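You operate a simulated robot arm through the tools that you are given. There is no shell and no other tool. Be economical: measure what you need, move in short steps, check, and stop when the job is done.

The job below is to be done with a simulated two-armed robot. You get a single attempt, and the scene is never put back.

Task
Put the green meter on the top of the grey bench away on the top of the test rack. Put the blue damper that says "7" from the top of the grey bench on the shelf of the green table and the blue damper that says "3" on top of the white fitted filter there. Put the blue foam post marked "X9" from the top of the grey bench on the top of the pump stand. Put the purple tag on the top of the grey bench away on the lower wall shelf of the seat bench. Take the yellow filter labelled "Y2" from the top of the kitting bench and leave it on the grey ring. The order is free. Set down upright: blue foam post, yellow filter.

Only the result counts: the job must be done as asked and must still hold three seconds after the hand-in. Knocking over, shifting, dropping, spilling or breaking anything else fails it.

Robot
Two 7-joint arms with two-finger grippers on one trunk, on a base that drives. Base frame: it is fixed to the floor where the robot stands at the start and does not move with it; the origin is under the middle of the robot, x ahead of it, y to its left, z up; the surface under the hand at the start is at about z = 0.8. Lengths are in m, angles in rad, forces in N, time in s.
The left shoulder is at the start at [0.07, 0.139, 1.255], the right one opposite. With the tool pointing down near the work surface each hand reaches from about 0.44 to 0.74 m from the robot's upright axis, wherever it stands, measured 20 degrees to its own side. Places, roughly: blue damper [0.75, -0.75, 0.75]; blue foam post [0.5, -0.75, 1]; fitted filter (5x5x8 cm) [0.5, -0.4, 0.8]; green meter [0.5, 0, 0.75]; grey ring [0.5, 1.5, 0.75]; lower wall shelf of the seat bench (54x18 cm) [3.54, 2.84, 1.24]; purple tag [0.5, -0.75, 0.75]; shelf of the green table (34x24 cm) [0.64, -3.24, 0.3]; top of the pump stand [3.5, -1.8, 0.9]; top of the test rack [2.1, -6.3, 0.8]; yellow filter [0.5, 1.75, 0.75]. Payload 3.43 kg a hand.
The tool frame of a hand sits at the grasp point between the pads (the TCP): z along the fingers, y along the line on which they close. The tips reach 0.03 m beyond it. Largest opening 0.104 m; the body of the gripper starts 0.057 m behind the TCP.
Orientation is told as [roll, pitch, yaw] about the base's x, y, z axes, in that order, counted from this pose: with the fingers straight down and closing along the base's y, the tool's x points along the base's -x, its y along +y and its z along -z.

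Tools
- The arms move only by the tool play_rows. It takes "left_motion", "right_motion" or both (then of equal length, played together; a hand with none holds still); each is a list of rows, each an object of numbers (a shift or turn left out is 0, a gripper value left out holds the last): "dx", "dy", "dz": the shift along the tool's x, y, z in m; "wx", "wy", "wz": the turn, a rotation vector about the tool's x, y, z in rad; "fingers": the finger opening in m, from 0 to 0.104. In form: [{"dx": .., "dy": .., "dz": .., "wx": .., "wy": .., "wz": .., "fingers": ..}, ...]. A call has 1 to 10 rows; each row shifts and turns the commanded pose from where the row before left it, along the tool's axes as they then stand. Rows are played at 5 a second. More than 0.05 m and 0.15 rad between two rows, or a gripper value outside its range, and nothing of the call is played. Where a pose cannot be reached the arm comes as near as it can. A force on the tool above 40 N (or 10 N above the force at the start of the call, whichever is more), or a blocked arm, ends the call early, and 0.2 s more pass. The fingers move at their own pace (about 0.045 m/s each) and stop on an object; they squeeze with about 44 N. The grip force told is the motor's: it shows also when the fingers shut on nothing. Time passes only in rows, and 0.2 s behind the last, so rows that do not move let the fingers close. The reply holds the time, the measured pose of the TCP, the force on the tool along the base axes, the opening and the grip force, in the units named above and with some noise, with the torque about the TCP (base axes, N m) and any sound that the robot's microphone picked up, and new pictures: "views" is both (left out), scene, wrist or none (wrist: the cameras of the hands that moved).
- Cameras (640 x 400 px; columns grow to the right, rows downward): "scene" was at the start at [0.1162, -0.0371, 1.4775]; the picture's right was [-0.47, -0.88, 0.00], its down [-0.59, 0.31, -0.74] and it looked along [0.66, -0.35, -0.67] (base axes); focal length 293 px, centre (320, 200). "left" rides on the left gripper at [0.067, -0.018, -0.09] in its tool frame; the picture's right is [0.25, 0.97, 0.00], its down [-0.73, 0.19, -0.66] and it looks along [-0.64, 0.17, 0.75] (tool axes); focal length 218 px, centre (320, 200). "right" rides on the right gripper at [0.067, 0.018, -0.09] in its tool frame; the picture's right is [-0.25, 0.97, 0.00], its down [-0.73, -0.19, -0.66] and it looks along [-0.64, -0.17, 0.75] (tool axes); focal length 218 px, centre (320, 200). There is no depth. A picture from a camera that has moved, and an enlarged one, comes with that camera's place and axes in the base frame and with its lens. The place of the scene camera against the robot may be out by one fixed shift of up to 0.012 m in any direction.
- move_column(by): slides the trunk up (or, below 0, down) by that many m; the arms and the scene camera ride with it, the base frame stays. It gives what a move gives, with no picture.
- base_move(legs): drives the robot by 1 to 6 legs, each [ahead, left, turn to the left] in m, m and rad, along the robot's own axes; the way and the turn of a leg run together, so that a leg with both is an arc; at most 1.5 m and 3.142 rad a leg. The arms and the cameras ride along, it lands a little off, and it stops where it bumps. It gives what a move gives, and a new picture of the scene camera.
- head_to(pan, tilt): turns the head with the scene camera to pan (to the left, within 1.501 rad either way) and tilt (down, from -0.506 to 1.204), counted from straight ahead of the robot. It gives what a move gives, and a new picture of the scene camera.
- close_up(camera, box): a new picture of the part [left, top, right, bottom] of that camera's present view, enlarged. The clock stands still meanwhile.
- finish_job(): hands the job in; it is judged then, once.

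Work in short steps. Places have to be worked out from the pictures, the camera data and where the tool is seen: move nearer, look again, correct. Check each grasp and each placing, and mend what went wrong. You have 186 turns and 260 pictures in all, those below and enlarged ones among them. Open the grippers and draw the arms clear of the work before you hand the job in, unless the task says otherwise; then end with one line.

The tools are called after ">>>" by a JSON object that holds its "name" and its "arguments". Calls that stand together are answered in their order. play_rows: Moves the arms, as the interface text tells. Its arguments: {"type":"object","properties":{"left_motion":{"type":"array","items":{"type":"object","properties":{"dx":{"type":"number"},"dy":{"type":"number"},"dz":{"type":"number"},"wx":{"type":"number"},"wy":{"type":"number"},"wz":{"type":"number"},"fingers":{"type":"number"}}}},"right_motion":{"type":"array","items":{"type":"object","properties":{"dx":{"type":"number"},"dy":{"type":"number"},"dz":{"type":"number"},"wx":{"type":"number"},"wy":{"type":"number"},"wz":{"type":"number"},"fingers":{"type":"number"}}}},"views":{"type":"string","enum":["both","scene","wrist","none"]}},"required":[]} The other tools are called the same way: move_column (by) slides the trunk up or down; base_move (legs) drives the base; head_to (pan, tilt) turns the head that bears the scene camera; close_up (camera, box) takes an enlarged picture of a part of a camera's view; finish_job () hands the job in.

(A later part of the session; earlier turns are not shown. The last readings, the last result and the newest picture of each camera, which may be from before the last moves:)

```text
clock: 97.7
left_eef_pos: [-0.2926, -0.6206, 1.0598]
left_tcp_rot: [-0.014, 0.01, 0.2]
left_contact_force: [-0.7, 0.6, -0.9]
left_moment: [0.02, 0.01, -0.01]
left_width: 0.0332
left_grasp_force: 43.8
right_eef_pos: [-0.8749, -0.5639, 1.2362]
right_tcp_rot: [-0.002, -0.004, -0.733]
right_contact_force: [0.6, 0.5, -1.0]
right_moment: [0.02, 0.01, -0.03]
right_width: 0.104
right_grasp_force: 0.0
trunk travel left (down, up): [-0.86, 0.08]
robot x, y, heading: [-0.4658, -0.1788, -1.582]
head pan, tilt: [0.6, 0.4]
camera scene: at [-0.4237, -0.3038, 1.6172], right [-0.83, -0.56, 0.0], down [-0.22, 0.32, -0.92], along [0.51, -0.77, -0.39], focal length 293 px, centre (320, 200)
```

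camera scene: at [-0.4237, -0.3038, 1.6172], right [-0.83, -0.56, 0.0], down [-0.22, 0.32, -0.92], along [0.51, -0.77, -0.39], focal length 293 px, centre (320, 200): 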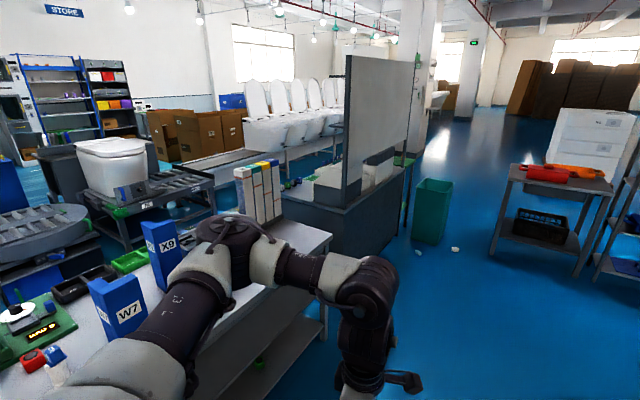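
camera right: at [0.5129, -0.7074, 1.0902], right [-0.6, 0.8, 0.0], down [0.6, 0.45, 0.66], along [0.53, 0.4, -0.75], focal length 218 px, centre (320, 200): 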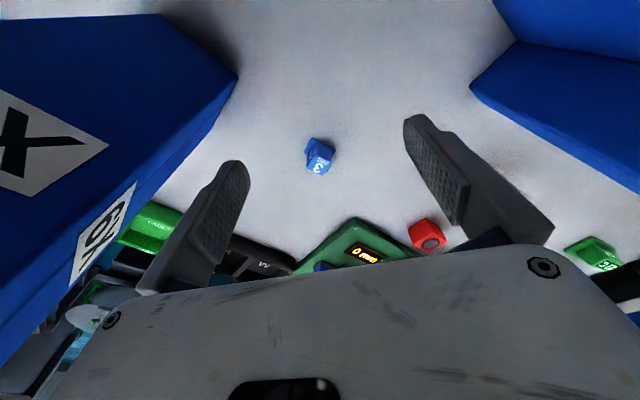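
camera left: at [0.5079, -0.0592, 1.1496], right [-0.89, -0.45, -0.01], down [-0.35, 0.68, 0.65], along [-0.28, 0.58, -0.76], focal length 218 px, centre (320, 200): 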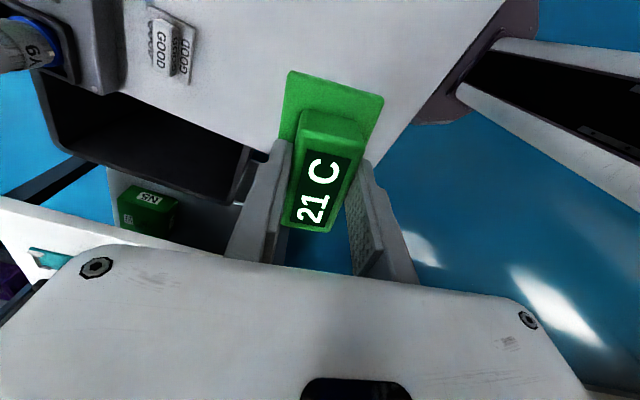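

I drive 1.4 m ahead with a look there.

>>> {"name": "base_move", "arguments": {"legs": [[1.4, 0.1, 0]]}}

>>> {"name": "head_to", "arguments": {"pan": 0.1, "tilt": 0.45}}

```text
clock: 104.5
left_eef_pos: [-0.18, -1.9767, 1.0584]
left_tcp_rot: [-0.014, 0.012, 0.225]
left_contact_force: [0.0, -0.3, -1.5]
left_moment: [-0.02, 0.0, -0.01]
left_width: 0.033
left_grasp_force: 44.4
right_eef_pos: [-0.7651, -1.933, 1.2369]
right_tcp_rot: [0.0, -0.004, -0.711]
right_contact_force: [1.0, 1.3, 0.5]
right_moment: [-0.02, 0.0, 0.0]
right_width: 0.1039
right_grasp_force: 0.1
trunk travel left (down, up): [-0.86, 0.08]
robot x, y, heading: [-0.3639, -1.5411, -1.555]
head pan, tilt: [0.6, 0.4]
camera scene: at [-0.3196, -1.662, 1.6173], right [-0.82, -0.58, 0.0], down [-0.22, 0.32, -0.92], along [0.53, -0.75, -0.39], focal length 293 px, centre (320, 200)
```

scene: 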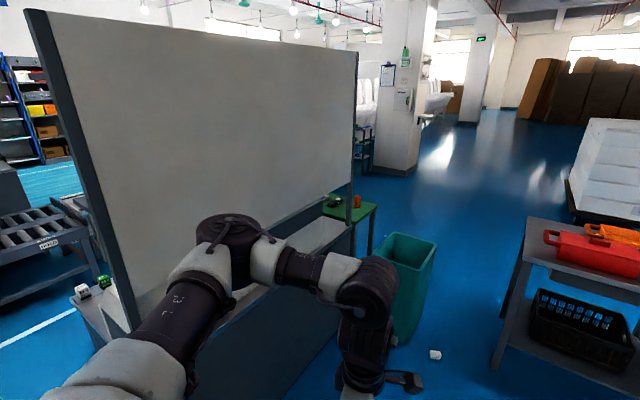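

```text
clock: 105.4
left_eef_pos: [-0.1815, -1.9765, 1.0586]
left_tcp_rot: [-0.014, 0.01, 0.225]
left_contact_force: [-0.5, 0.4, -1.3]
left_moment: [0.0, 0.04, 0.02]
left_width: 0.033
left_grasp_force: 44.1
right_eef_pos: [-0.7642, -1.9331, 1.2376]
right_tcp_rot: [0.001, -0.004, -0.711]
right_contact_force: [-0.3, 0.0, -0.4]
right_moment: [0.01, -0.01, -0.02]
right_width: 0.1038
right_grasp_force: 0.0
trunk travel left (down, up): [-0.86, 0.08]
robot x, y, heading: [-0.3676, -1.5438, -1.559]
head pan, tilt: [0.099, 0.45]
camera scene: at [-0.3625, -1.6786, 1.6125], right [-0.99, -0.11, 0.0], down [-0.05, 0.43, -0.9], along [0.1, -0.89, -0.44], focal length 293 px, centre (320, 200)
```

scene: 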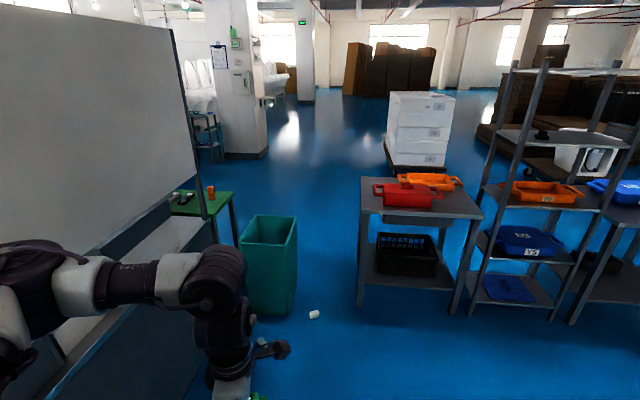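

The west gap (~0.5 m between bin and table) has a loose scrap in it, so I won't use it. I look left (east) to see whether there's a passage between grey bench and cabinet, and right for the way around the tables.

>>> {"name": "head_to", "arguments": {"pan": 1.45, "tilt": 0.5}}

>>> {"name": "head_to", "arguments": {"pan": -0.8, "tilt": 0.4}}

```text
clock: 106.9
left_eef_pos: [-0.181, -1.9762, 1.0587]
left_tcp_rot: [-0.015, 0.009, 0.225]
left_contact_force: [-0.3, 1.0, -2.4]
left_moment: [0.01, 0.01, 0.0]
left_width: 0.0332
left_grasp_force: 44.0
right_eef_pos: [-0.7644, -1.9341, 1.2375]
right_tcp_rot: [0.001, -0.004, -0.711]
right_contact_force: [0.0, -0.4, 0.3]
right_moment: [-0.01, -0.05, -0.03]
right_width: 0.104
right_grasp_force: 0.1
trunk travel left (down, up): [-0.86, 0.08]
robot x, y, heading: [-0.3651, -1.5343, -1.562]
head pan, tilt: [1.45, 0.499]
camera scene: at [-0.2824, -1.5969, 1.6081], right [-0.11, -0.99, 0.0], down [-0.48, 0.05, -0.88], along [0.87, -0.1, -0.48], focal length 293 px, centre (320, 200)
```

scene: 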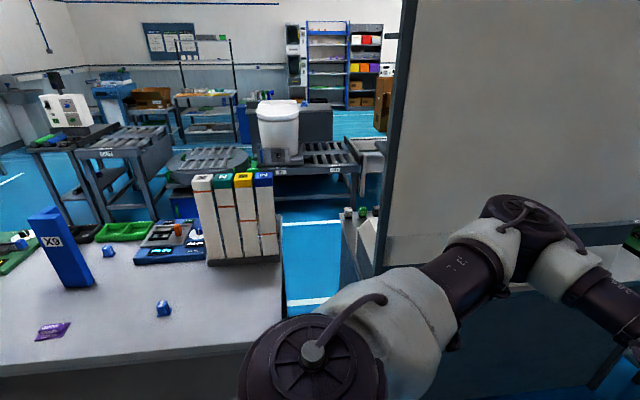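

```text
clock: 109.0
left_eef_pos: [-0.1803, -1.9762, 1.0581]
left_tcp_rot: [-0.014, 0.011, 0.225]
left_contact_force: [0.2, 0.8, -1.0]
left_moment: [0.0, 0.02, -0.01]
left_width: 0.0332
left_grasp_force: 43.3
right_eef_pos: [-0.7655, -1.933, 1.2377]
right_tcp_rot: [0.001, -0.004, -0.711]
right_contact_force: [0.5, -1.3, 0.2]
right_moment: [-0.01, -0.02, 0.0]
right_width: 0.104
right_grasp_force: 0.0
trunk travel left (down, up): [-0.86, 0.08]
robot x, y, heading: [-0.3636, -1.5362, -1.564]
head pan, tilt: [-0.799, 0.4]
camera scene: at [-0.4384, -1.6525, 1.6172], right [-0.71, 0.71, 0.0], down [0.28, 0.28, -0.92], along [-0.65, -0.65, -0.39], focal length 293 px, centre (320, 200)
```

scene: 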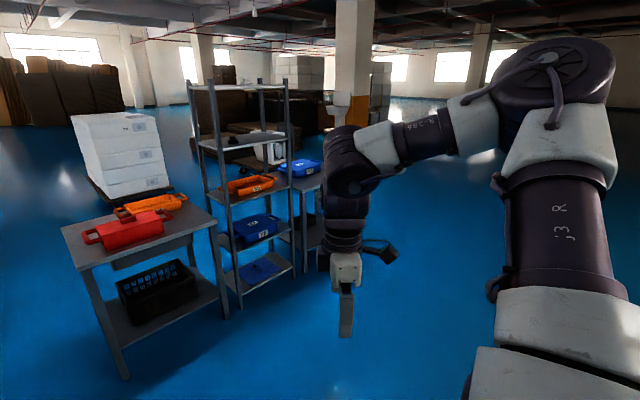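

The west side is open floor. I loop around the tables: west to x≈−3.2, south to y≈−4.55, then back east.

>>> {"name": "base_move", "arguments": {"legs": [[0, -1.45, 0], [0, -1.4, 0], [1.5, 0, 0], [1.5, 0, 0], [0, 1.45, 0], [0, 1.4, 0]]}}

>>> {"name": "head_to", "arguments": {"pan": 0.7, "tilt": 0.35}}

```text
clock: 150.3
left_eef_pos: [-0.2633, -5.0357, 1.0576]
left_tcp_rot: [-0.015, 0.011, 0.225]
left_contact_force: [-0.6, 0.5, -1.7]
left_moment: [-0.01, 0.02, 0.0]
left_width: 0.0331
left_grasp_force: 43.7
right_eef_pos: [-0.847, -4.9923, 1.2363]
right_tcp_rot: [0.002, -0.004, -0.712]
right_contact_force: [-0.4, 0.4, 0.8]
right_moment: [0.0, 0.03, -0.02]
right_width: 0.1039
right_grasp_force: 0.1
trunk travel left (down, up): [-0.86, 0.08]
robot x, y, heading: [-0.4482, -4.5986, -1.561]
head pan, tilt: [-0.799, 0.4]
camera scene: at [-0.5207, -4.7113, 1.6172], right [-0.71, 0.71, 0.0], down [0.28, 0.27, -0.92], along [-0.65, -0.65, -0.39], focal length 293 px, centre (320, 200)
```

scene: 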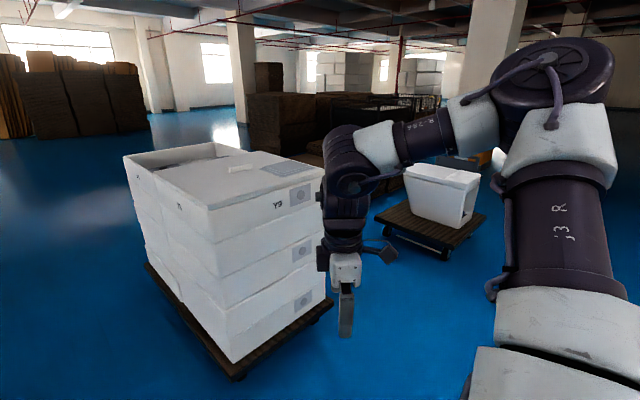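

```text
clock: 151.9
left_eef_pos: [-0.2621, -5.0359, 1.0584]
left_tcp_rot: [-0.014, 0.011, 0.221]
left_contact_force: [0.4, 0.7, -1.8]
left_moment: [-0.03, 0.0, 0.0]
left_width: 0.0333
left_grasp_force: 43.8
right_eef_pos: [-0.8473, -4.9927, 1.2364]
right_tcp_rot: [0.001, -0.003, -0.713]
right_contact_force: [-0.4, -0.2, -0.4]
right_moment: [-0.03, 0.0, -0.03]
right_width: 0.1039
right_grasp_force: 0.1
trunk travel left (down, up): [-0.86, 0.08]
robot x, y, heading: [-0.4464, -4.5963, -1.565]
head pan, tilt: [0.7, 0.351]
camera scene: at [-0.3935, -4.7166, 1.6218], right [-0.76, -0.65, 0.0], down [-0.22, 0.26, -0.94], along [0.61, -0.71, -0.34], focal length 293 px, centre (320, 200)
```

scene: 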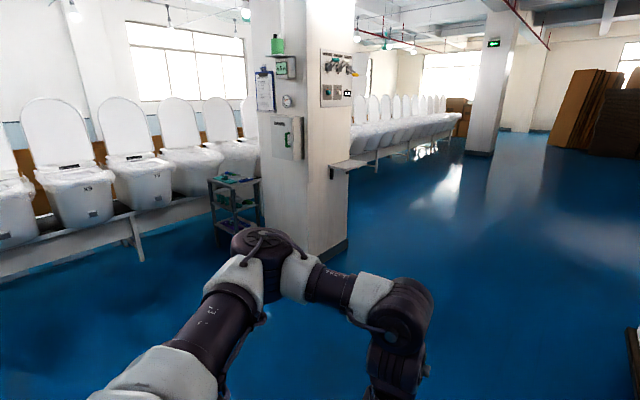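

The test rack is the small dark rack beside the pillar near (2.1,-6.3). I drive to about (1.85,-5.35) and look at it.

>>> {"name": "base_move", "arguments": {"legs": [[0, 1.2, 0], [0.7, 1.1, 0]]}}

>>> {"name": "head_to", "arguments": {"pan": 0.2, "tilt": 0.7}}

```text
clock: 164.0
left_eef_pos: [2.0441, -5.6868, 1.0585]
left_tcp_rot: [-0.015, 0.011, 0.249]
left_contact_force: [-0.3, 0.0, -2.0]
left_moment: [0.01, 0.01, -0.01]
left_width: 0.0335
left_grasp_force: 44.2
right_eef_pos: [1.4594, -5.659, 1.2366]
right_tcp_rot: [0.001, -0.002, -0.687]
right_contact_force: [0.2, 0.5, 0.4]
right_moment: [0.03, 0.02, 0.0]
right_width: 0.1042
right_grasp_force: 0.1
trunk travel left (down, up): [-0.86, 0.08]
robot x, y, heading: [1.8491, -5.2529, -1.531]
head pan, tilt: [0.7, 0.351]
camera scene: at [1.9049, -5.3714, 1.6218], right [-0.74, -0.67, 0.0], down [-0.23, 0.25, -0.94], along [0.63, -0.7, -0.34], focal length 293 px, centre (320, 200)
```

scene: 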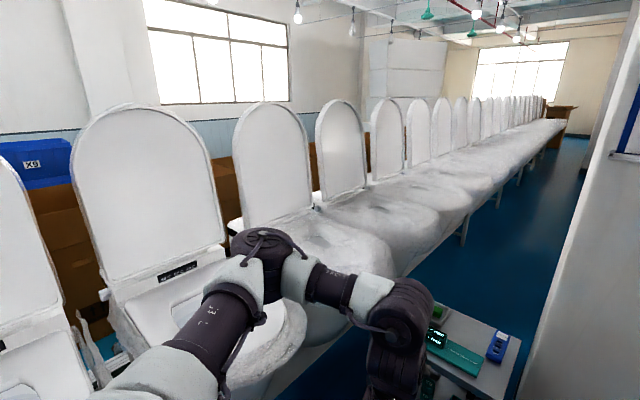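

```text
clock: 165.0
left_eef_pos: [2.045, -5.6877, 1.0572]
left_tcp_rot: [-0.013, 0.011, 0.248]
left_contact_force: [-0.3, -0.4, -1.6]
left_moment: [-0.01, -0.01, 0.0]
left_width: 0.0334
left_grasp_force: 43.5
right_eef_pos: [1.46, -5.6582, 1.2375]
right_tcp_rot: [-0.001, -0.002, -0.685]
right_contact_force: [-0.3, -1.0, -0.6]
right_moment: [-0.04, 0.0, -0.03]
right_width: 0.1039
right_grasp_force: 0.0
trunk travel left (down, up): [-0.86, 0.08]
robot x, y, heading: [1.8484, -5.2574, -1.537]
head pan, tilt: [0.201, 0.7]
camera scene: at [1.8633, -5.3855, 1.5904], right [-0.97, -0.24, 0.0], down [-0.15, 0.63, -0.77], along [0.18, -0.74, -0.64], focal length 293 px, centre (320, 200)
```

scene: 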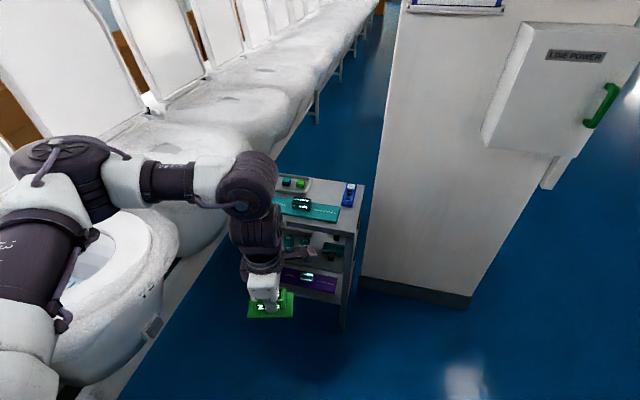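

I zoom on the rack top to find free room.

>>> {"name": "close_up", "arguments": {"camera": "scene", "box": [220, 150, 400, 262]}}

```text
3.56 times, centred on (310, 206) of scene
camera zoom: at [1.8633, -5.3855, 1.5904], right [-0.97, -0.24, 0.0], down [-0.15, 0.63, -0.77], along [0.18, -0.74, -0.64], focal length 1041 px, centre (356, 179)
```

zoom: 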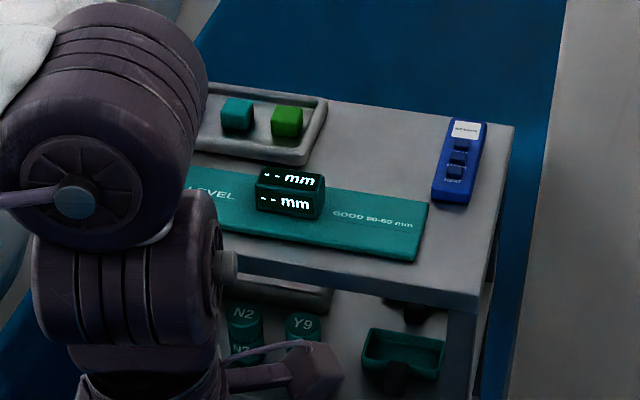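

A free spot ~11×12 cm lies at about (2.07,-6.36), between tray, blue device and teal plate. The tool's current yaw suits it. I drive 0.45 m ahead.

>>> {"name": "base_move", "arguments": {"legs": [[0.46, 0, -0.03]]}}

>>> {"name": "close_up", "arguments": {"camera": "left", "box": [120, 0, 520, 250]}}

```text
clock: 167.7
left_eef_pos: [2.0436, -6.1476, 1.0583]
left_tcp_rot: [-0.015, 0.013, 0.222]
left_contact_force: [-0.4, -0.4, -2.0]
left_moment: [0.01, 0.01, 0.01]
left_width: 0.0334
left_grasp_force: 44.1
right_eef_pos: [1.4589, -6.1021, 1.2379]
right_tcp_rot: [0.0, -0.004, -0.713]
right_contact_force: [-1.1, 0.6, -0.2]
right_moment: [0.01, 0.02, 0.0]
right_width: 0.1039
right_grasp_force: 0.1
trunk travel left (down, up): [-0.86, 0.08]
robot x, y, heading: [1.8563, -5.7141, -1.561]
head pan, tilt: [0.201, 0.7]
camera scene: at [1.8701, -5.8395, 1.5906], right [-0.98, -0.21, 0.0], down [-0.13, 0.63, -0.77], along [0.16, -0.75, -0.64], focal length 293 px, centre (320, 200)
```

scene: 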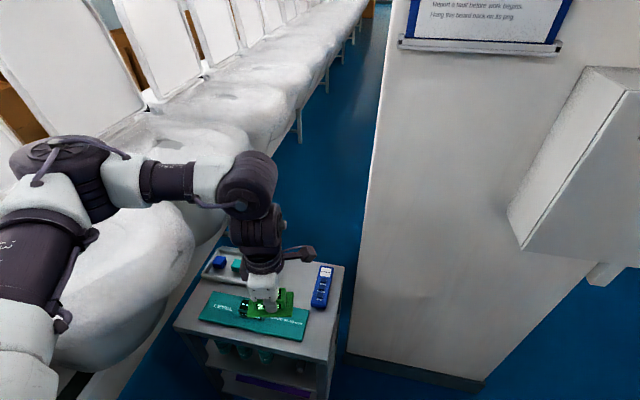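

```text
1.60 times, centred on (320, 125) of left
camera zoom: at [1.9835, -6.1776, 1.1501], right [-0.46, 0.89, -0.01], down [0.67, 0.36, 0.65], along [0.58, 0.29, -0.76], focal length 349 px, centre (320, 320)
```

zoom: 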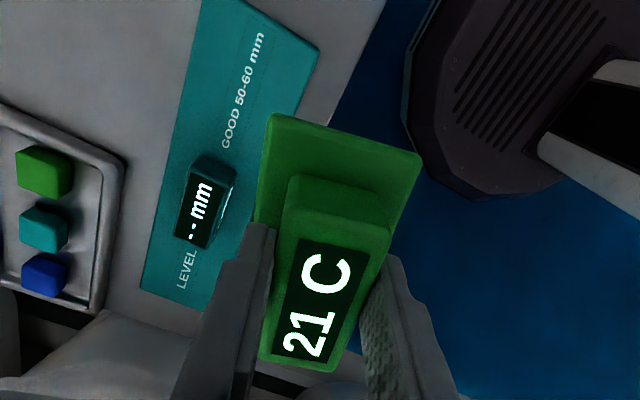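

Free area spans about x 2.00–2.15, y −6.265…−6.45. I square the tool yaw and move over (2.075,−6.355), lowering to z≈0.95.

>>> {"name": "play_rows", "arguments": {"left_motion": [{"wz": 0.111}, {"wz": 0.111}, {"dy": -0.045, "dx": -0.008}, {"dy": -0.045, "dx": -0.008}, {"dy": -0.045, "dx": -0.008}, {"dy": -0.045, "dx": -0.007}, {"dy": -0.027}, {"dz": 0.04}, {"dz": 0.04}, {"dz": 0.03}], "views": "both"}}

```text
clock: 169.9
left_eef_pos: [2.0707, -6.3582, 0.9521]
left_tcp_rot: [-0.016, 0.006, -0.002]
left_contact_force: [0.4, -0.3, -1.6]
left_moment: [0.02, -0.02, 0.0]
left_width: 0.0332
left_grasp_force: 44.2
right_eef_pos: [1.4575, -6.1049, 1.2356]
right_tcp_rot: [0.0, -0.003, -0.714]
right_contact_force: [-0.2, -0.4, -0.3]
right_moment: [-0.02, 0.0, -0.04]
right_width: 0.1038
right_grasp_force: 0.1
trunk travel left (down, up): [-0.86, 0.08]
robot x, y, heading: [1.8585, -5.7101, -1.562]
head pan, tilt: [0.201, 0.7]
camera scene: at [1.8685, -5.8429, 1.5903], right [-0.98, -0.21, 0.0], down [-0.13, 0.63, -0.76], along [0.16, -0.75, -0.64], focal length 293 px, centre (320, 200)
camera left: at [2.0055, -6.3745, 1.0435], right [-0.25, 0.97, -0.01], down [0.73, 0.2, 0.65], along [0.63, 0.15, -0.76], focal length 218 px, centre (320, 200)
```

scene: 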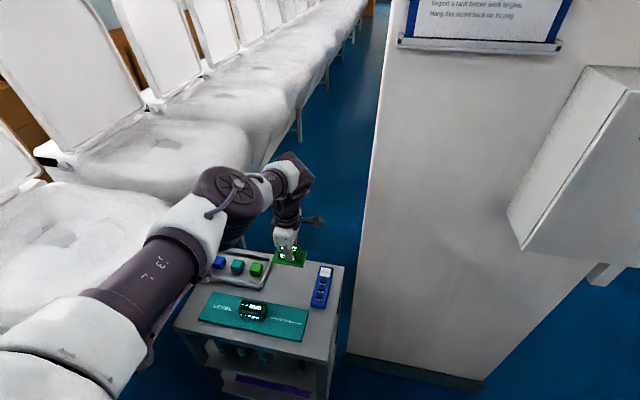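
left: 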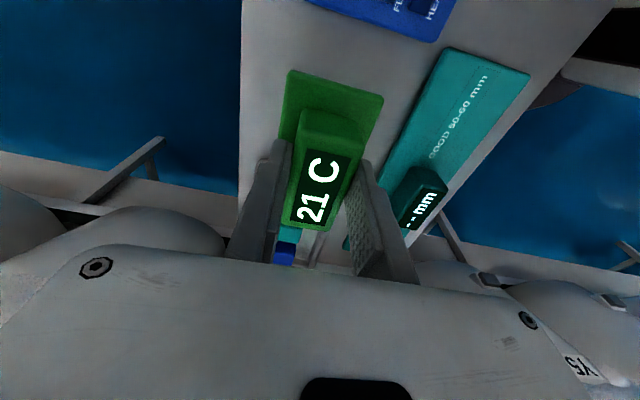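

Clearances look right on all sides (device edge x≈2.00, plate edge y≈−6.26, back edge y≈−6.44). I lower until touch.

>>> {"name": "play_rows", "arguments": {"left_motion": [{"dz": 0.04}, {"dz": 0.035}, {"dz": 0.015}, {"dz": 0.006}, {"dz": 0.006}, {"dz": 0.006}, {"dz": 0.006}, {}], "views": "wrist"}}

```text
clock: 171.7
left_eef_pos: [2.0618, -6.3397, 0.854]
left_tcp_rot: [-0.017, 0.007, 0.0]
left_contact_force: [0.2, 0.1, -0.9]
left_moment: [-0.02, 0.02, -0.02]
left_width: 0.0333
left_grasp_force: 44.0
left hand out of reach, approached as far as the arm can: row 2, 3, 5, 7
right_eef_pos: [1.4589, -6.1043, 1.2353]
right_tcp_rot: [0.002, -0.004, -0.714]
right_contact_force: [0.6, -0.7, -0.7]
right_moment: [0.0, -0.03, 0.02]
right_width: 0.1038
right_grasp_force: 0.0
trunk travel left (down, up): [-0.86, 0.08]
robot x, y, heading: [1.8587, -5.7083, -1.555]
head pan, tilt: [0.201, 0.7]
camera left: at [1.9956, -6.3561, 0.9448], right [-0.25, 0.97, -0.01], down [0.73, 0.2, 0.65], along [0.63, 0.15, -0.76], focal length 218 px, centre (320, 200)
```

left: 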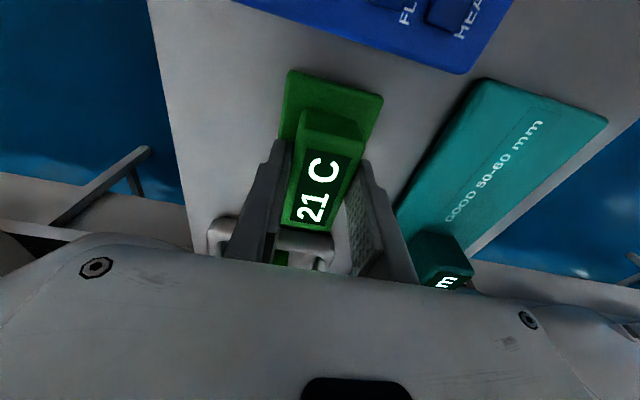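

Reach ended at z=0.854, still over free space. I lower the trunk by 1 cm and finish the descent by rows with force feedback.

>>> {"name": "move_column", "arguments": {"by": -0.01}}

>>> {"name": "play_rows", "arguments": {"left_motion": [{"dz": 0.004}, {"dz": 0.003}, {}], "views": "wrist"}}

```text
clock: 172.3
left_eef_pos: [2.0615, -6.3398, 0.8463]
left_tcp_rot: [-0.021, 0.007, -0.001]
left_contact_force: [0.7, 2.4, 21.2]
left_moment: [0.7, 0.46, -0.04]
left_width: 0.0333
left_grasp_force: 44.5
right_eef_pos: [1.4588, -6.1012, 1.229]
right_tcp_rot: [0.0, -0.004, -0.713]
right_contact_force: [-0.5, 0.0, -0.1]
right_moment: [-0.03, 0.01, -0.01]
right_width: 0.104
right_grasp_force: 0.1
trunk travel left (down, up): [-0.85, 0.09]
robot x, y, heading: [1.8604, -5.7118, -1.561]
head pan, tilt: [0.201, 0.7]
```

```text
clock: 173.1
left_eef_pos: [2.0613, -6.3384, 0.8433]
left_tcp_rot: [-0.029, 0.006, 0.001]
left_contact_force: [6.1, -10.7, 35.6]
left_moment: [0.46, -0.28, -0.16]
left_width: 0.0331
left_grasp_force: 44.0
left hand out of reach, approached as far as the arm can: row 2
right_eef_pos: [1.4577, -6.1014, 1.2284]
right_tcp_rot: [-0.002, -0.006, -0.714]
right_contact_force: [-0.1, 0.6, 0.2]
right_moment: [0.01, -0.01, -0.01]
right_width: 0.1038
right_grasp_force: 0.0
trunk travel left (down, up): [-0.85, 0.09]
robot x, y, heading: [1.858, -5.7095, -1.565]
head pan, tilt: [0.201, 0.7]
camera left: at [1.9952, -6.3541, 0.9352], right [-0.25, 0.97, -0.03], down [0.73, 0.21, 0.65], along [0.63, 0.15, -0.76], focal length 218 px, centre (320, 200)
```

left: 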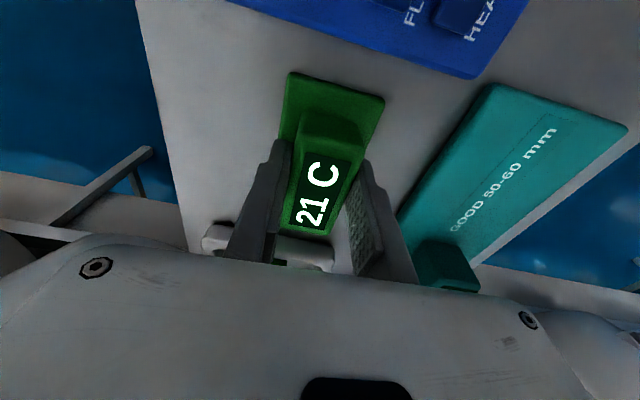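

Firm contact. I ease off, open the fingers, and rise.

>>> {"name": "play_rows", "arguments": {"left_motion": [{"dz": -0.004}, {"fingers": 0.055}, {}, {}, {"dz": -0.02}, {"dz": -0.045}, {"dz": -0.045}, {"dz": -0.045}, {}], "views": "wrist"}}

```text
clock: 175.1
left_eef_pos: [2.0608, -6.3338, 0.9992]
left_tcp_rot: [-0.016, 0.008, 0.0]
left_contact_force: [0.5, -0.1, -1.4]
left_moment: [-0.01, 0.0, 0.01]
left_width: 0.0553
left_grasp_force: 0.0
right_eef_pos: [1.4594, -6.1034, 1.2269]
right_tcp_rot: [0.0, -0.001, -0.713]
right_contact_force: [0.3, 0.2, -0.9]
right_moment: [0.0, -0.01, 0.03]
right_width: 0.1042
right_grasp_force: 0.1
trunk travel left (down, up): [-0.85, 0.09]
robot x, y, heading: [1.8606, -5.7108, -1.559]
head pan, tilt: [0.201, 0.7]
camera left: at [1.9958, -6.3496, 1.09], right [-0.25, 0.97, -0.01], down [0.73, 0.2, 0.65], along [0.63, 0.15, -0.76], focal length 218 px, centre (320, 200)
```

left: 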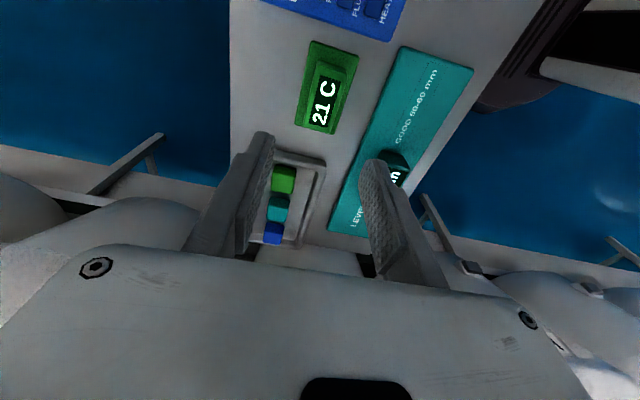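

The meter is on the rack. I back off to the northwest, turn around, and look north along the aisle (toward the green table and the back of the grey bench).

>>> {"name": "base_move", "arguments": {"legs": [[-0.7, 0, 0], [0, -0.5, 0], [0, 0, 3.13]]}}

>>> {"name": "head_to", "arguments": {"pan": 0.0, "tilt": 0.4}}

```text
clock: 188.8
left_eef_pos: [1.1625, -4.3892, 0.9986]
left_tcp_rot: [-0.016, 0.007, 3.128]
left_contact_force: [0.1, 0.4, -0.3]
left_moment: [-0.02, -0.01, -0.01]
left_width: 0.0549
left_grasp_force: 0.1
right_eef_pos: [1.7615, -4.6278, 1.2267]
right_tcp_rot: [0.001, -0.005, 2.417]
right_contact_force: [-0.1, -1.1, 0.8]
right_moment: [-0.02, -0.01, -0.02]
right_width: 0.1041
right_grasp_force: 0.0
trunk travel left (down, up): [-0.85, 0.09]
robot x, y, heading: [1.3542, -5.0191, 1.574]
head pan, tilt: [0.201, 0.7]
camera scene: at [1.3319, -4.8793, 1.5804], right [0.98, 0.2, 0.0], down [0.13, -0.63, -0.76], along [-0.15, 0.75, -0.64], focal length 293 px, centre (320, 200)
```

scene: 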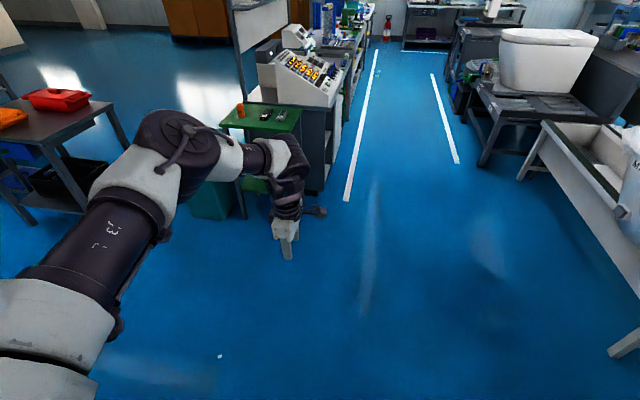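

```text
clock: 189.6
left_eef_pos: [1.1625, -4.3906, 0.998]
left_tcp_rot: [-0.015, 0.008, 3.128]
left_contact_force: [0.0, -1.4, 0.3]
left_moment: [0.01, 0.0, 0.01]
left_width: 0.0551
left_grasp_force: 0.1
right_eef_pos: [1.7612, -4.6258, 1.2278]
right_tcp_rot: [0.001, -0.003, 2.417]
right_contact_force: [-0.2, 0.7, 0.5]
right_moment: [-0.02, 0.0, 0.02]
right_width: 0.1041
right_grasp_force: 0.0
trunk travel left (down, up): [-0.85, 0.09]
robot x, y, heading: [1.3579, -5.0174, 1.569]
head pan, tilt: [0.0, 0.4]
camera scene: at [1.3485, -4.8699, 1.6072], right [1.0, 0.0, 0.0], down [0.0, -0.39, -0.92], along [0.0, 0.92, -0.39], focal length 293 px, centre (320, 200)
```

scene: 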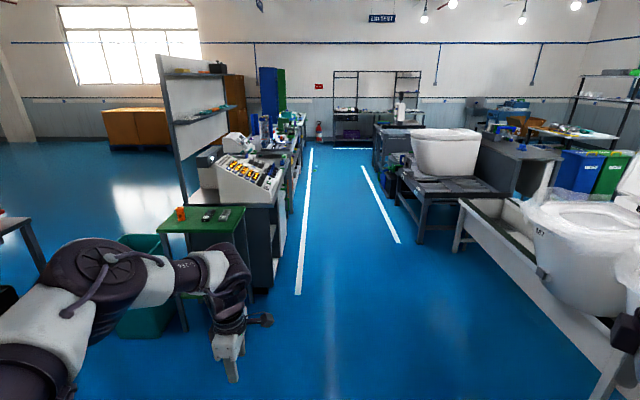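

The aisle (x 1.2–2.1) is clear all the way north along the back of the grey bench. I'll fetch damper 7 from the back side: drive to about (1.62,-0.6) and turn to face the bench.

>>> {"name": "base_move", "arguments": {"legs": [[1.5, -0.28, 0], [1.5, 0, 0], [1.4, 0, 0], [0, 0, 1.571]]}}

>>> {"name": "head_to", "arguments": {"pan": 0.2, "tilt": 0.7}}

```text
refused: leg 1 is longer than a leg can be; nothing moved
```

```text
clock: 190.4
left_eef_pos: [1.1638, -4.3897, 0.9994]
left_tcp_rot: [-0.017, 0.008, 3.128]
left_contact_force: [-0.4, -0.8, -0.4]
left_moment: [-0.02, -0.01, -0.01]
left_width: 0.0551
left_grasp_force: 0.1
right_eef_pos: [1.7608, -4.6266, 1.2257]
right_tcp_rot: [0.001, -0.003, 2.417]
right_contact_force: [-0.1, 0.1, -0.1]
right_moment: [-0.01, -0.01, 0.01]
right_width: 0.1039
right_grasp_force: 0.0
trunk travel left (down, up): [-0.85, 0.09]
robot x, y, heading: [1.3577, -5.0173, 1.567]
head pan, tilt: [0.201, 0.7]
camera scene: at [1.3317, -4.8792, 1.5805], right [0.98, 0.2, 0.0], down [0.13, -0.63, -0.77], along [-0.15, 0.75, -0.64], focal length 293 px, centre (320, 200)
```

scene: 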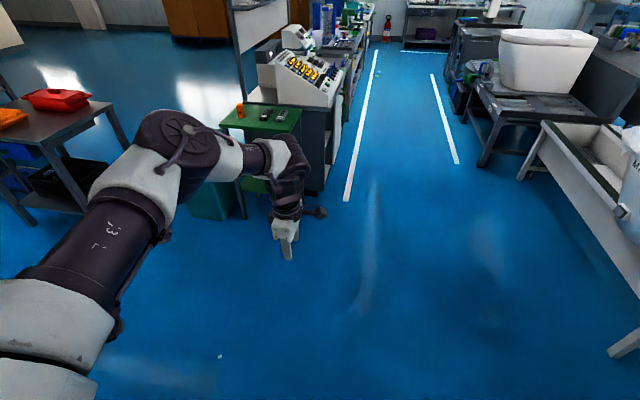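

The leg was over 1.5 m in total; I resend with shorter legs.

>>> {"name": "base_move", "arguments": {"legs": [[1.45, -0.28, 0], [1.5, 0, 0], [1.45, 0, 0], [0, 0, 1.571]]}}

```text
clock: 215.2
left_eef_pos: [1.0954, -0.8478, 0.999]
left_tcp_rot: [-0.015, 0.006, -1.592]
left_contact_force: [-0.4, 0.5, -0.2]
left_moment: [0.01, 0.0, 0.02]
left_width: 0.0551
left_grasp_force: 0.1
right_eef_pos: [1.337, -0.2524, 1.2273]
right_tcp_rot: [0.001, -0.003, -2.302]
right_contact_force: [0.6, 0.8, -0.2]
right_moment: [-0.03, 0.01, 0.02]
right_width: 0.1039
right_grasp_force: 0.0
trunk travel left (down, up): [-0.85, 0.09]
robot x, y, heading: [1.7246, -0.659, 3.131]
head pan, tilt: [0.201, 0.7]
camera scene: at [1.5811, -0.6734, 1.5804], right [-0.19, 0.98, 0.0], down [0.63, 0.12, -0.76], along [-0.75, -0.15, -0.64], focal length 293 px, centre (320, 200)
```

scene: 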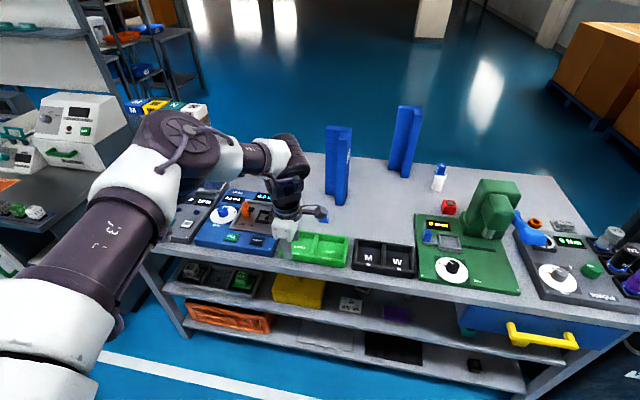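

Excellent view: damper 7 sits just past the hand, X9 behind it. I pull the hand back 9 cm, then drive 0.32 m ahead.

>>> {"name": "play_rows", "arguments": {"left_motion": [{"dy": 0.045, "fingers": 0.104}, {"dy": 0.045}], "views": "none"}}

>>> {"name": "base_move", "arguments": {"legs": [[0.32, 0, 0]]}}

>>> {"name": "close_up", "arguments": {"camera": "left", "box": [0, 0, 640, 400]}}

```text
clock: 215.8
left_eef_pos: [1.1866, -0.8514, 0.9984]
left_tcp_rot: [-0.018, 0.009, -1.589]
left_contact_force: [1.1, 0.1, -0.2]
left_moment: [0.03, 0.02, 0.01]
left_width: 0.1038
left_grasp_force: 0.0
right_eef_pos: [1.3392, -0.253, 1.2276]
right_tcp_rot: [0.0, -0.003, -2.304]
right_contact_force: [-0.2, 0.3, 0.1]
right_moment: [0.03, 0.0, 0.01]
right_width: 0.1041
right_grasp_force: 0.1
trunk travel left (down, up): [-0.85, 0.09]
robot x, y, heading: [1.7244, -0.6578, 3.131]
head pan, tilt: [0.201, 0.7]
```

```text
clock: 217.9
left_eef_pos: [0.8655, -0.841, 0.9999]
left_tcp_rot: [-0.017, 0.007, -1.598]
left_contact_force: [-0.6, -0.9, 0.9]
left_moment: [0.01, 0.05, 0.01]
left_width: 0.104
left_grasp_force: 0.0
right_eef_pos: [1.0216, -0.2447, 1.2278]
right_tcp_rot: [0.0, -0.003, -2.311]
right_contact_force: [0.2, 0.0, 0.4]
right_moment: [0.0, 0.02, 0.01]
right_width: 0.1042
right_grasp_force: 0.0
trunk travel left (down, up): [-0.85, 0.09]
robot x, y, heading: [1.4005, -0.6589, 3.124]
head pan, tilt: [0.201, 0.7]
camera scene: at [1.263, -0.6686, 1.5807], right [-0.18, 0.98, 0.0], down [0.63, 0.12, -0.77], along [-0.75, -0.14, -0.64], focal length 293 px, centre (320, 200)
```

scene: 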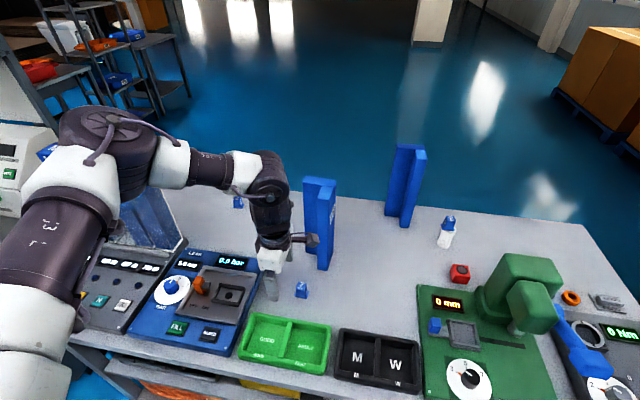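

```text
1.00 times, centred on (320, 200) of left (not enlarged: the box is as wide or as high as the picture)
camera zoom: at [0.8527, -0.7758, 1.0901], right [0.97, 0.23, -0.02], down [0.18, -0.74, 0.65], along [0.14, -0.63, -0.76], focal length 218 px, centre (320, 200)
```

zoom: 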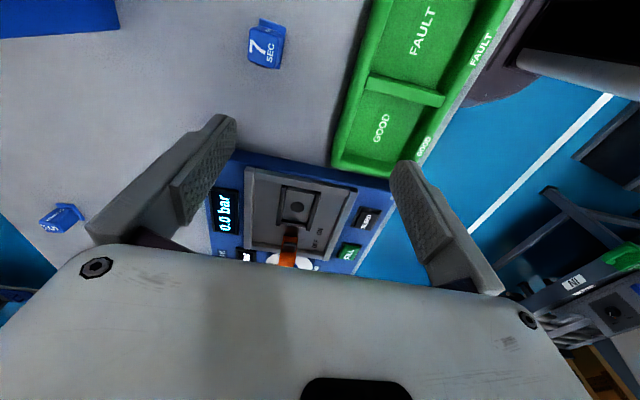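

Damper 7 is at (0.806,-0.809), its foot plate toward +y; the present tool yaw suits. I narrow the opening, move over it and descend to z≈0.92.

>>> {"name": "play_rows", "arguments": {"left_motion": [{"dy": -0.03, "dx": 0.015, "fingers": 0.065}, {"dy": -0.03, "dx": 0.015}, {"dz": 0.04}, {"dz": 0.04}, {}], "views": "wrist"}}

```text
clock: 219.1
left_eef_pos: [0.8049, -0.8094, 0.9196]
left_tcp_rot: [-0.015, 0.008, -1.598]
left_contact_force: [0.0, -0.3, -0.1]
left_moment: [-0.02, 0.05, -0.01]
left_width: 0.0649
left_grasp_force: 0.0
right_eef_pos: [1.0187, -0.245, 1.2269]
right_tcp_rot: [0.001, -0.002, -2.31]
right_contact_force: [0.1, 0.4, 0.4]
right_moment: [-0.01, 0.0, 0.03]
right_width: 0.104
right_grasp_force: 0.1
trunk travel left (down, up): [-0.85, 0.09]
robot x, y, heading: [1.4012, -0.6543, 3.124]
head pan, tilt: [0.201, 0.7]
camera left: at [0.792, -0.7427, 1.0099], right [0.97, 0.23, -0.01], down [0.18, -0.74, 0.65], along [0.14, -0.63, -0.76], focal length 218 px, centre (320, 200)
```

left: 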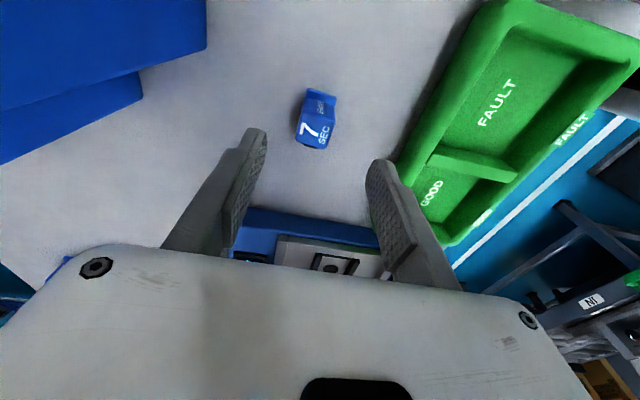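

Aligned. Descend to z≈0.842 and close.

>>> {"name": "play_rows", "arguments": {"left_motion": [{"dx": -0.005, "dz": 0.035}, {"dz": 0.03}, {"dz": 0.012}, {"fingers": 0.0}, {}, {}, {}, {}], "views": "wrist"}}

```text
clock: 220.9
left_eef_pos: [0.8029, -0.8145, 0.8395]
left_tcp_rot: [-0.016, 0.007, -1.599]
left_contact_force: [-0.1, -0.3, 0.0]
left_moment: [0.02, -0.02, 0.0]
left_width: 0.0267
left_grasp_force: 43.8
right_eef_pos: [1.0191, -0.246, 1.2277]
right_tcp_rot: [0.001, -0.004, -2.311]
right_contact_force: [0.7, 0.1, 0.3]
right_moment: [-0.03, 0.03, -0.01]
right_width: 0.1042
right_grasp_force: 0.1
trunk travel left (down, up): [-0.85, 0.09]
robot x, y, heading: [1.4009, -0.6579, 3.122]
head pan, tilt: [0.201, 0.7]
camera left: at [0.7897, -0.7475, 0.9317], right [0.97, 0.23, -0.01], down [0.18, -0.74, 0.65], along [0.14, -0.63, -0.76], focal length 218 px, centre (320, 200)
```

left: 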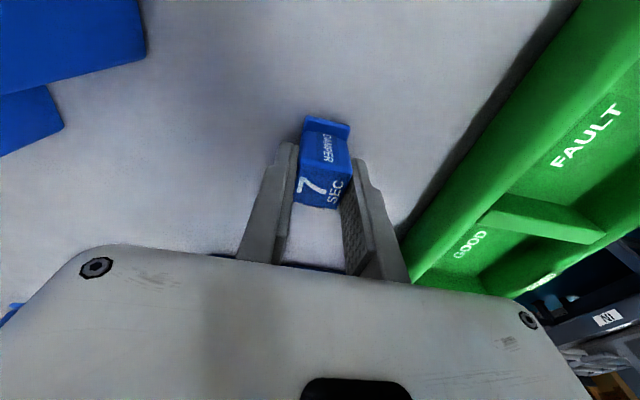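

Gripped. I lift it, back out of the bench, turn north and reverse down the aisle to the south side of the green table.

>>> {"name": "play_rows", "arguments": {"left_motion": [{"dz": -0.04}, {"dz": -0.045}, {"dz": -0.045}, {"dz": -0.045}, {"dz": -0.045}], "views": "none"}}

>>> {"name": "base_move", "arguments": {"legs": [[-0.3, 0, 0], [0, 0, -1.571], [-1.5, 0, 0], [-1.5, 0, 0], [-0.6, 0, 0], [0, 0.6, 0]]}}

>>> {"name": "head_to", "arguments": {"pan": 0.35, "tilt": 0.6}}

```text
clock: 222.1
left_eef_pos: [0.808, -0.8164, 1.0634]
left_tcp_rot: [-0.017, 0.008, -1.596]
left_contact_force: [-0.5, 0.1, -1.0]
left_moment: [0.02, -0.01, 0.03]
left_width: 0.0268
left_grasp_force: 44.0
right_eef_pos: [1.0207, -0.2454, 1.2265]
right_tcp_rot: [-0.001, -0.003, -2.311]
right_contact_force: [-0.6, 0.1, 1.3]
right_moment: [-0.05, 0.01, -0.02]
right_width: 0.1042
right_grasp_force: 0.0
trunk travel left (down, up): [-0.85, 0.09]
robot x, y, heading: [1.4017, -0.6541, 3.126]
head pan, tilt: [0.201, 0.7]
```

```text
clock: 248.1
left_eef_pos: [0.894, -3.692, 1.0618]
left_tcp_rot: [-0.016, 0.006, 3.135]
left_contact_force: [-0.1, 0.1, 0.1]
left_moment: [-0.01, 0.04, -0.02]
left_width: 0.0269
left_grasp_force: 43.5
right_eef_pos: [1.4686, -3.8923, 1.227]
right_tcp_rot: [0.002, -0.003, 2.423]
right_contact_force: [-0.3, 0.2, 0.4]
right_moment: [0.02, 0.03, -0.01]
right_width: 0.104
right_grasp_force: 0.1
trunk travel left (down, up): [-0.85, 0.09]
robot x, y, heading: [1.0627, -4.2816, 1.57]
head pan, tilt: [0.201, 0.7]
camera scene: at [1.0407, -4.1476, 1.5804], right [0.98, 0.2, 0.0], down [0.13, -0.63, -0.76], along [-0.16, 0.75, -0.64], focal length 293 px, centre (320, 200)
```

scene: 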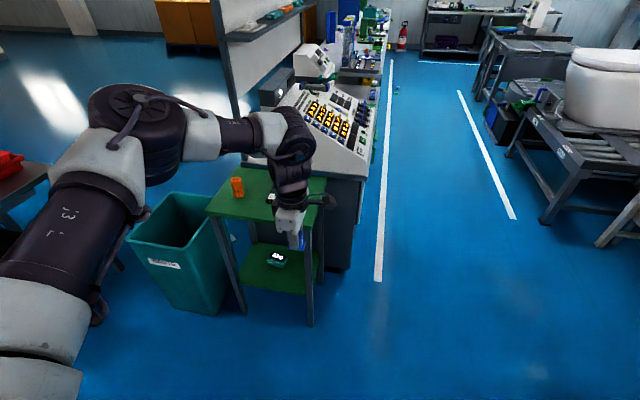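

```text
clock: 248.8
left_eef_pos: [0.8924, -3.6906, 1.0624]
left_tcp_rot: [-0.016, 0.008, 3.133]
left_contact_force: [0.8, 0.5, -0.6]
left_moment: [0.0, 0.0, -0.04]
left_width: 0.0268
left_grasp_force: 44.7
right_eef_pos: [1.4661, -3.8929, 1.2271]
right_tcp_rot: [-0.001, -0.005, 2.422]
right_contact_force: [0.2, 0.4, 0.1]
right_moment: [0.02, -0.04, -0.03]
right_width: 0.1039
right_grasp_force: 0.1
trunk travel left (down, up): [-0.85, 0.09]
robot x, y, heading: [1.0662, -4.2815, 1.574]
head pan, tilt: [0.351, 0.6]
camera scene: at [1.0257, -4.1479, 1.589], right [0.94, 0.35, 0.0], down [0.2, -0.53, -0.82], along [-0.29, 0.77, -0.57], focal length 293 px, centre (320, 200)
```

scene: 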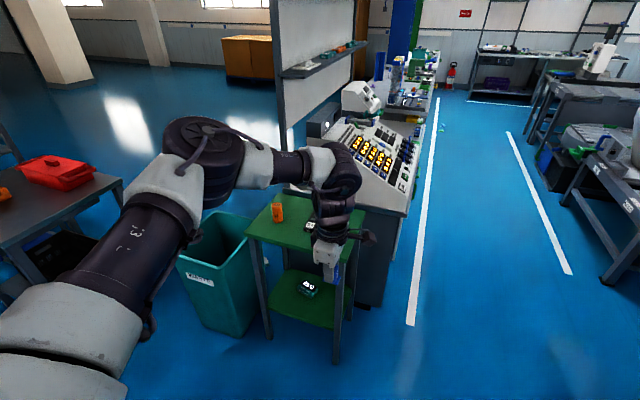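

The shelf is visible with a device near its centre; the front-right part (about x 0.71, y −3.31) is free. I lower the trunk 0.55 m here in the open and tilt the hand ~34° forward to reach under the top.

>>> {"name": "move_column", "arguments": {"by": -0.55}}

>>> {"name": "play_rows", "arguments": {"left_motion": [{"wx": 0.15}, {"wx": 0.15}, {"wx": 0.15}, {"wx": 0.15}, {}], "views": "wrist"}}

```text
refused: -0.55 is not a number from -0.4 to 0.4
```

```text
clock: 250.0
left_eef_pos: [0.8919, -3.6906, 1.0614]
left_tcp_rot: [-0.616, 0.007, 3.135]
left_contact_force: [-0.8, -0.6, -1.1]
left_moment: [-0.03, 0.02, -0.03]
left_width: 0.0268
left_grasp_force: 44.0
right_eef_pos: [1.4682, -3.8924, 1.2262]
right_tcp_rot: [0.001, -0.004, 2.422]
right_contact_force: [-0.1, 0.4, -0.1]
right_moment: [0.03, 0.02, 0.02]
right_width: 0.1039
right_grasp_force: 0.1
trunk travel left (down, up): [-0.85, 0.09]
robot x, y, heading: [1.0629, -4.2798, 1.575]
head pan, tilt: [0.351, 0.6]
camera left: at [0.9602, -3.7294, 1.1462], right [0.25, -0.79, -0.56], down [-0.74, -0.53, 0.42], along [-0.63, 0.3, -0.72], focal length 218 px, centre (320, 200)
```

left: 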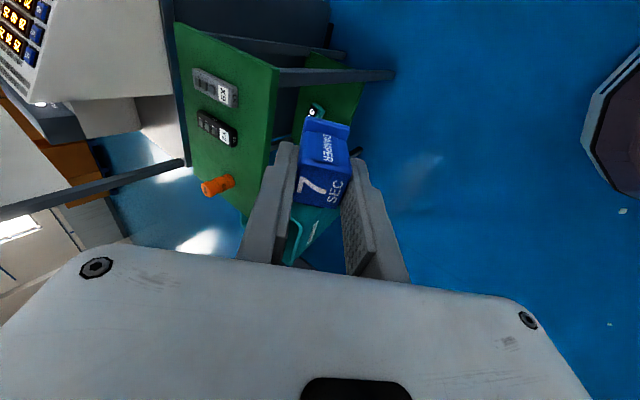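

Tilt is right (pointing toward the table). The column takes at most 0.4 per call, so two calls.

>>> {"name": "move_column", "arguments": {"by": -0.4}}

>>> {"name": "move_column", "arguments": {"by": -0.17}}

>>> {"name": "base_move", "arguments": {"legs": [[0.0, 0.18, 0], [0.27, 0, 0]]}}

>>> {"name": "close_up", "arguments": {"camera": "left", "box": [0, 0, 640, 400]}}

```text
clock: 253.8
left_eef_pos: [0.8924, -3.6921, 0.6621]
left_tcp_rot: [-0.616, 0.01, 3.134]
left_contact_force: [0.2, 0.5, 0.3]
left_moment: [0.04, 0.03, 0.0]
left_width: 0.0265
left_grasp_force: 44.1
right_eef_pos: [1.4669, -3.8921, 0.8271]
right_tcp_rot: [0.001, -0.005, 2.423]
right_contact_force: [0.3, 0.6, 0.4]
right_moment: [-0.03, -0.04, -0.01]
right_width: 0.1038
right_grasp_force: 0.1
trunk travel left (down, up): [-0.45, 0.49]
robot x, y, heading: [1.0611, -4.2849, 1.573]
head pan, tilt: [0.351, 0.6]
```

```text
clock: 255.8
left_eef_pos: [0.8926, -3.6909, 0.4904]
left_tcp_rot: [-0.616, 0.009, 3.135]
left_contact_force: [-0.1, -1.0, -1.2]
left_moment: [-0.01, -0.06, -0.04]
left_width: 0.027
left_grasp_force: 44.2
right_eef_pos: [1.4671, -3.8929, 0.6569]
right_tcp_rot: [0.0, -0.003, 2.422]
right_contact_force: [-0.2, 0.5, 0.7]
right_moment: [0.01, -0.02, 0.03]
right_width: 0.1043
right_grasp_force: 0.0
trunk travel left (down, up): [-0.28, 0.66]
robot x, y, heading: [1.0655, -4.2837, 1.572]
head pan, tilt: [0.351, 0.6]
```

```text
clock: 258.8
left_eef_pos: [0.7091, -3.4251, 0.4922]
left_tcp_rot: [-0.614, 0.009, 3.134]
left_contact_force: [-0.4, -0.2, -1.0]
left_moment: [0.01, -0.02, 0.0]
left_width: 0.027
left_grasp_force: 44.3
right_eef_pos: [1.2846, -3.6257, 0.6566]
right_tcp_rot: [0.003, -0.001, 2.422]
right_contact_force: [0.6, 0.3, -0.1]
right_moment: [-0.01, 0.0, 0.01]
right_width: 0.1042
right_grasp_force: 0.0
trunk travel left (down, up): [-0.28, 0.66]
robot x, y, heading: [0.8819, -4.0164, 1.574]
head pan, tilt: [0.351, 0.6]
camera scene: at [0.8427, -3.881, 1.0189], right [0.94, 0.35, 0.0], down [0.2, -0.53, -0.82], along [-0.29, 0.77, -0.57], focal length 293 px, centre (320, 200)
```

scene: 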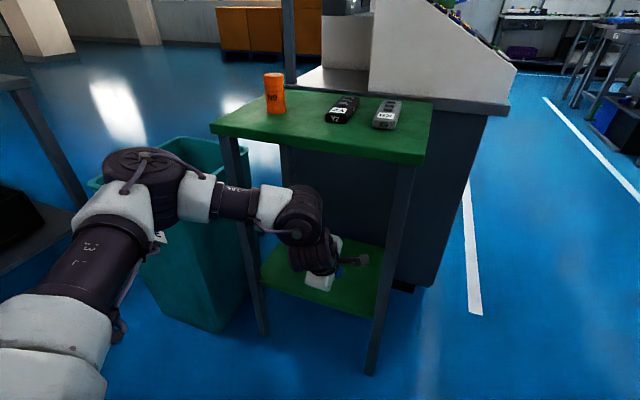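

```text
1.00 times, centred on (320, 200) of left (not enlarged: the box is as wide or as high as the picture)
camera zoom: at [0.7775, -3.4626, 0.5756], right [0.25, -0.79, -0.56], down [-0.74, -0.53, 0.42], along [-0.63, 0.3, -0.72], focal length 218 px, centre (320, 200)
```

zoom: 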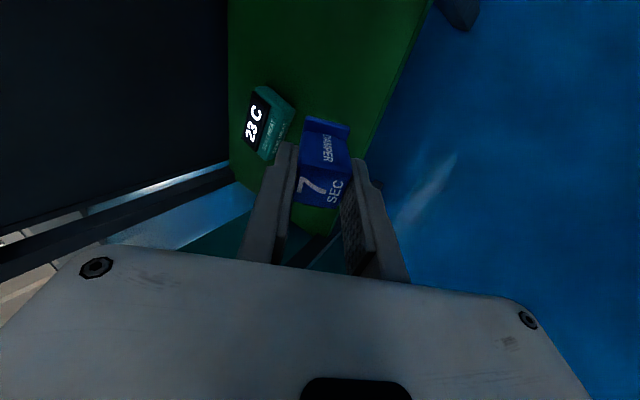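

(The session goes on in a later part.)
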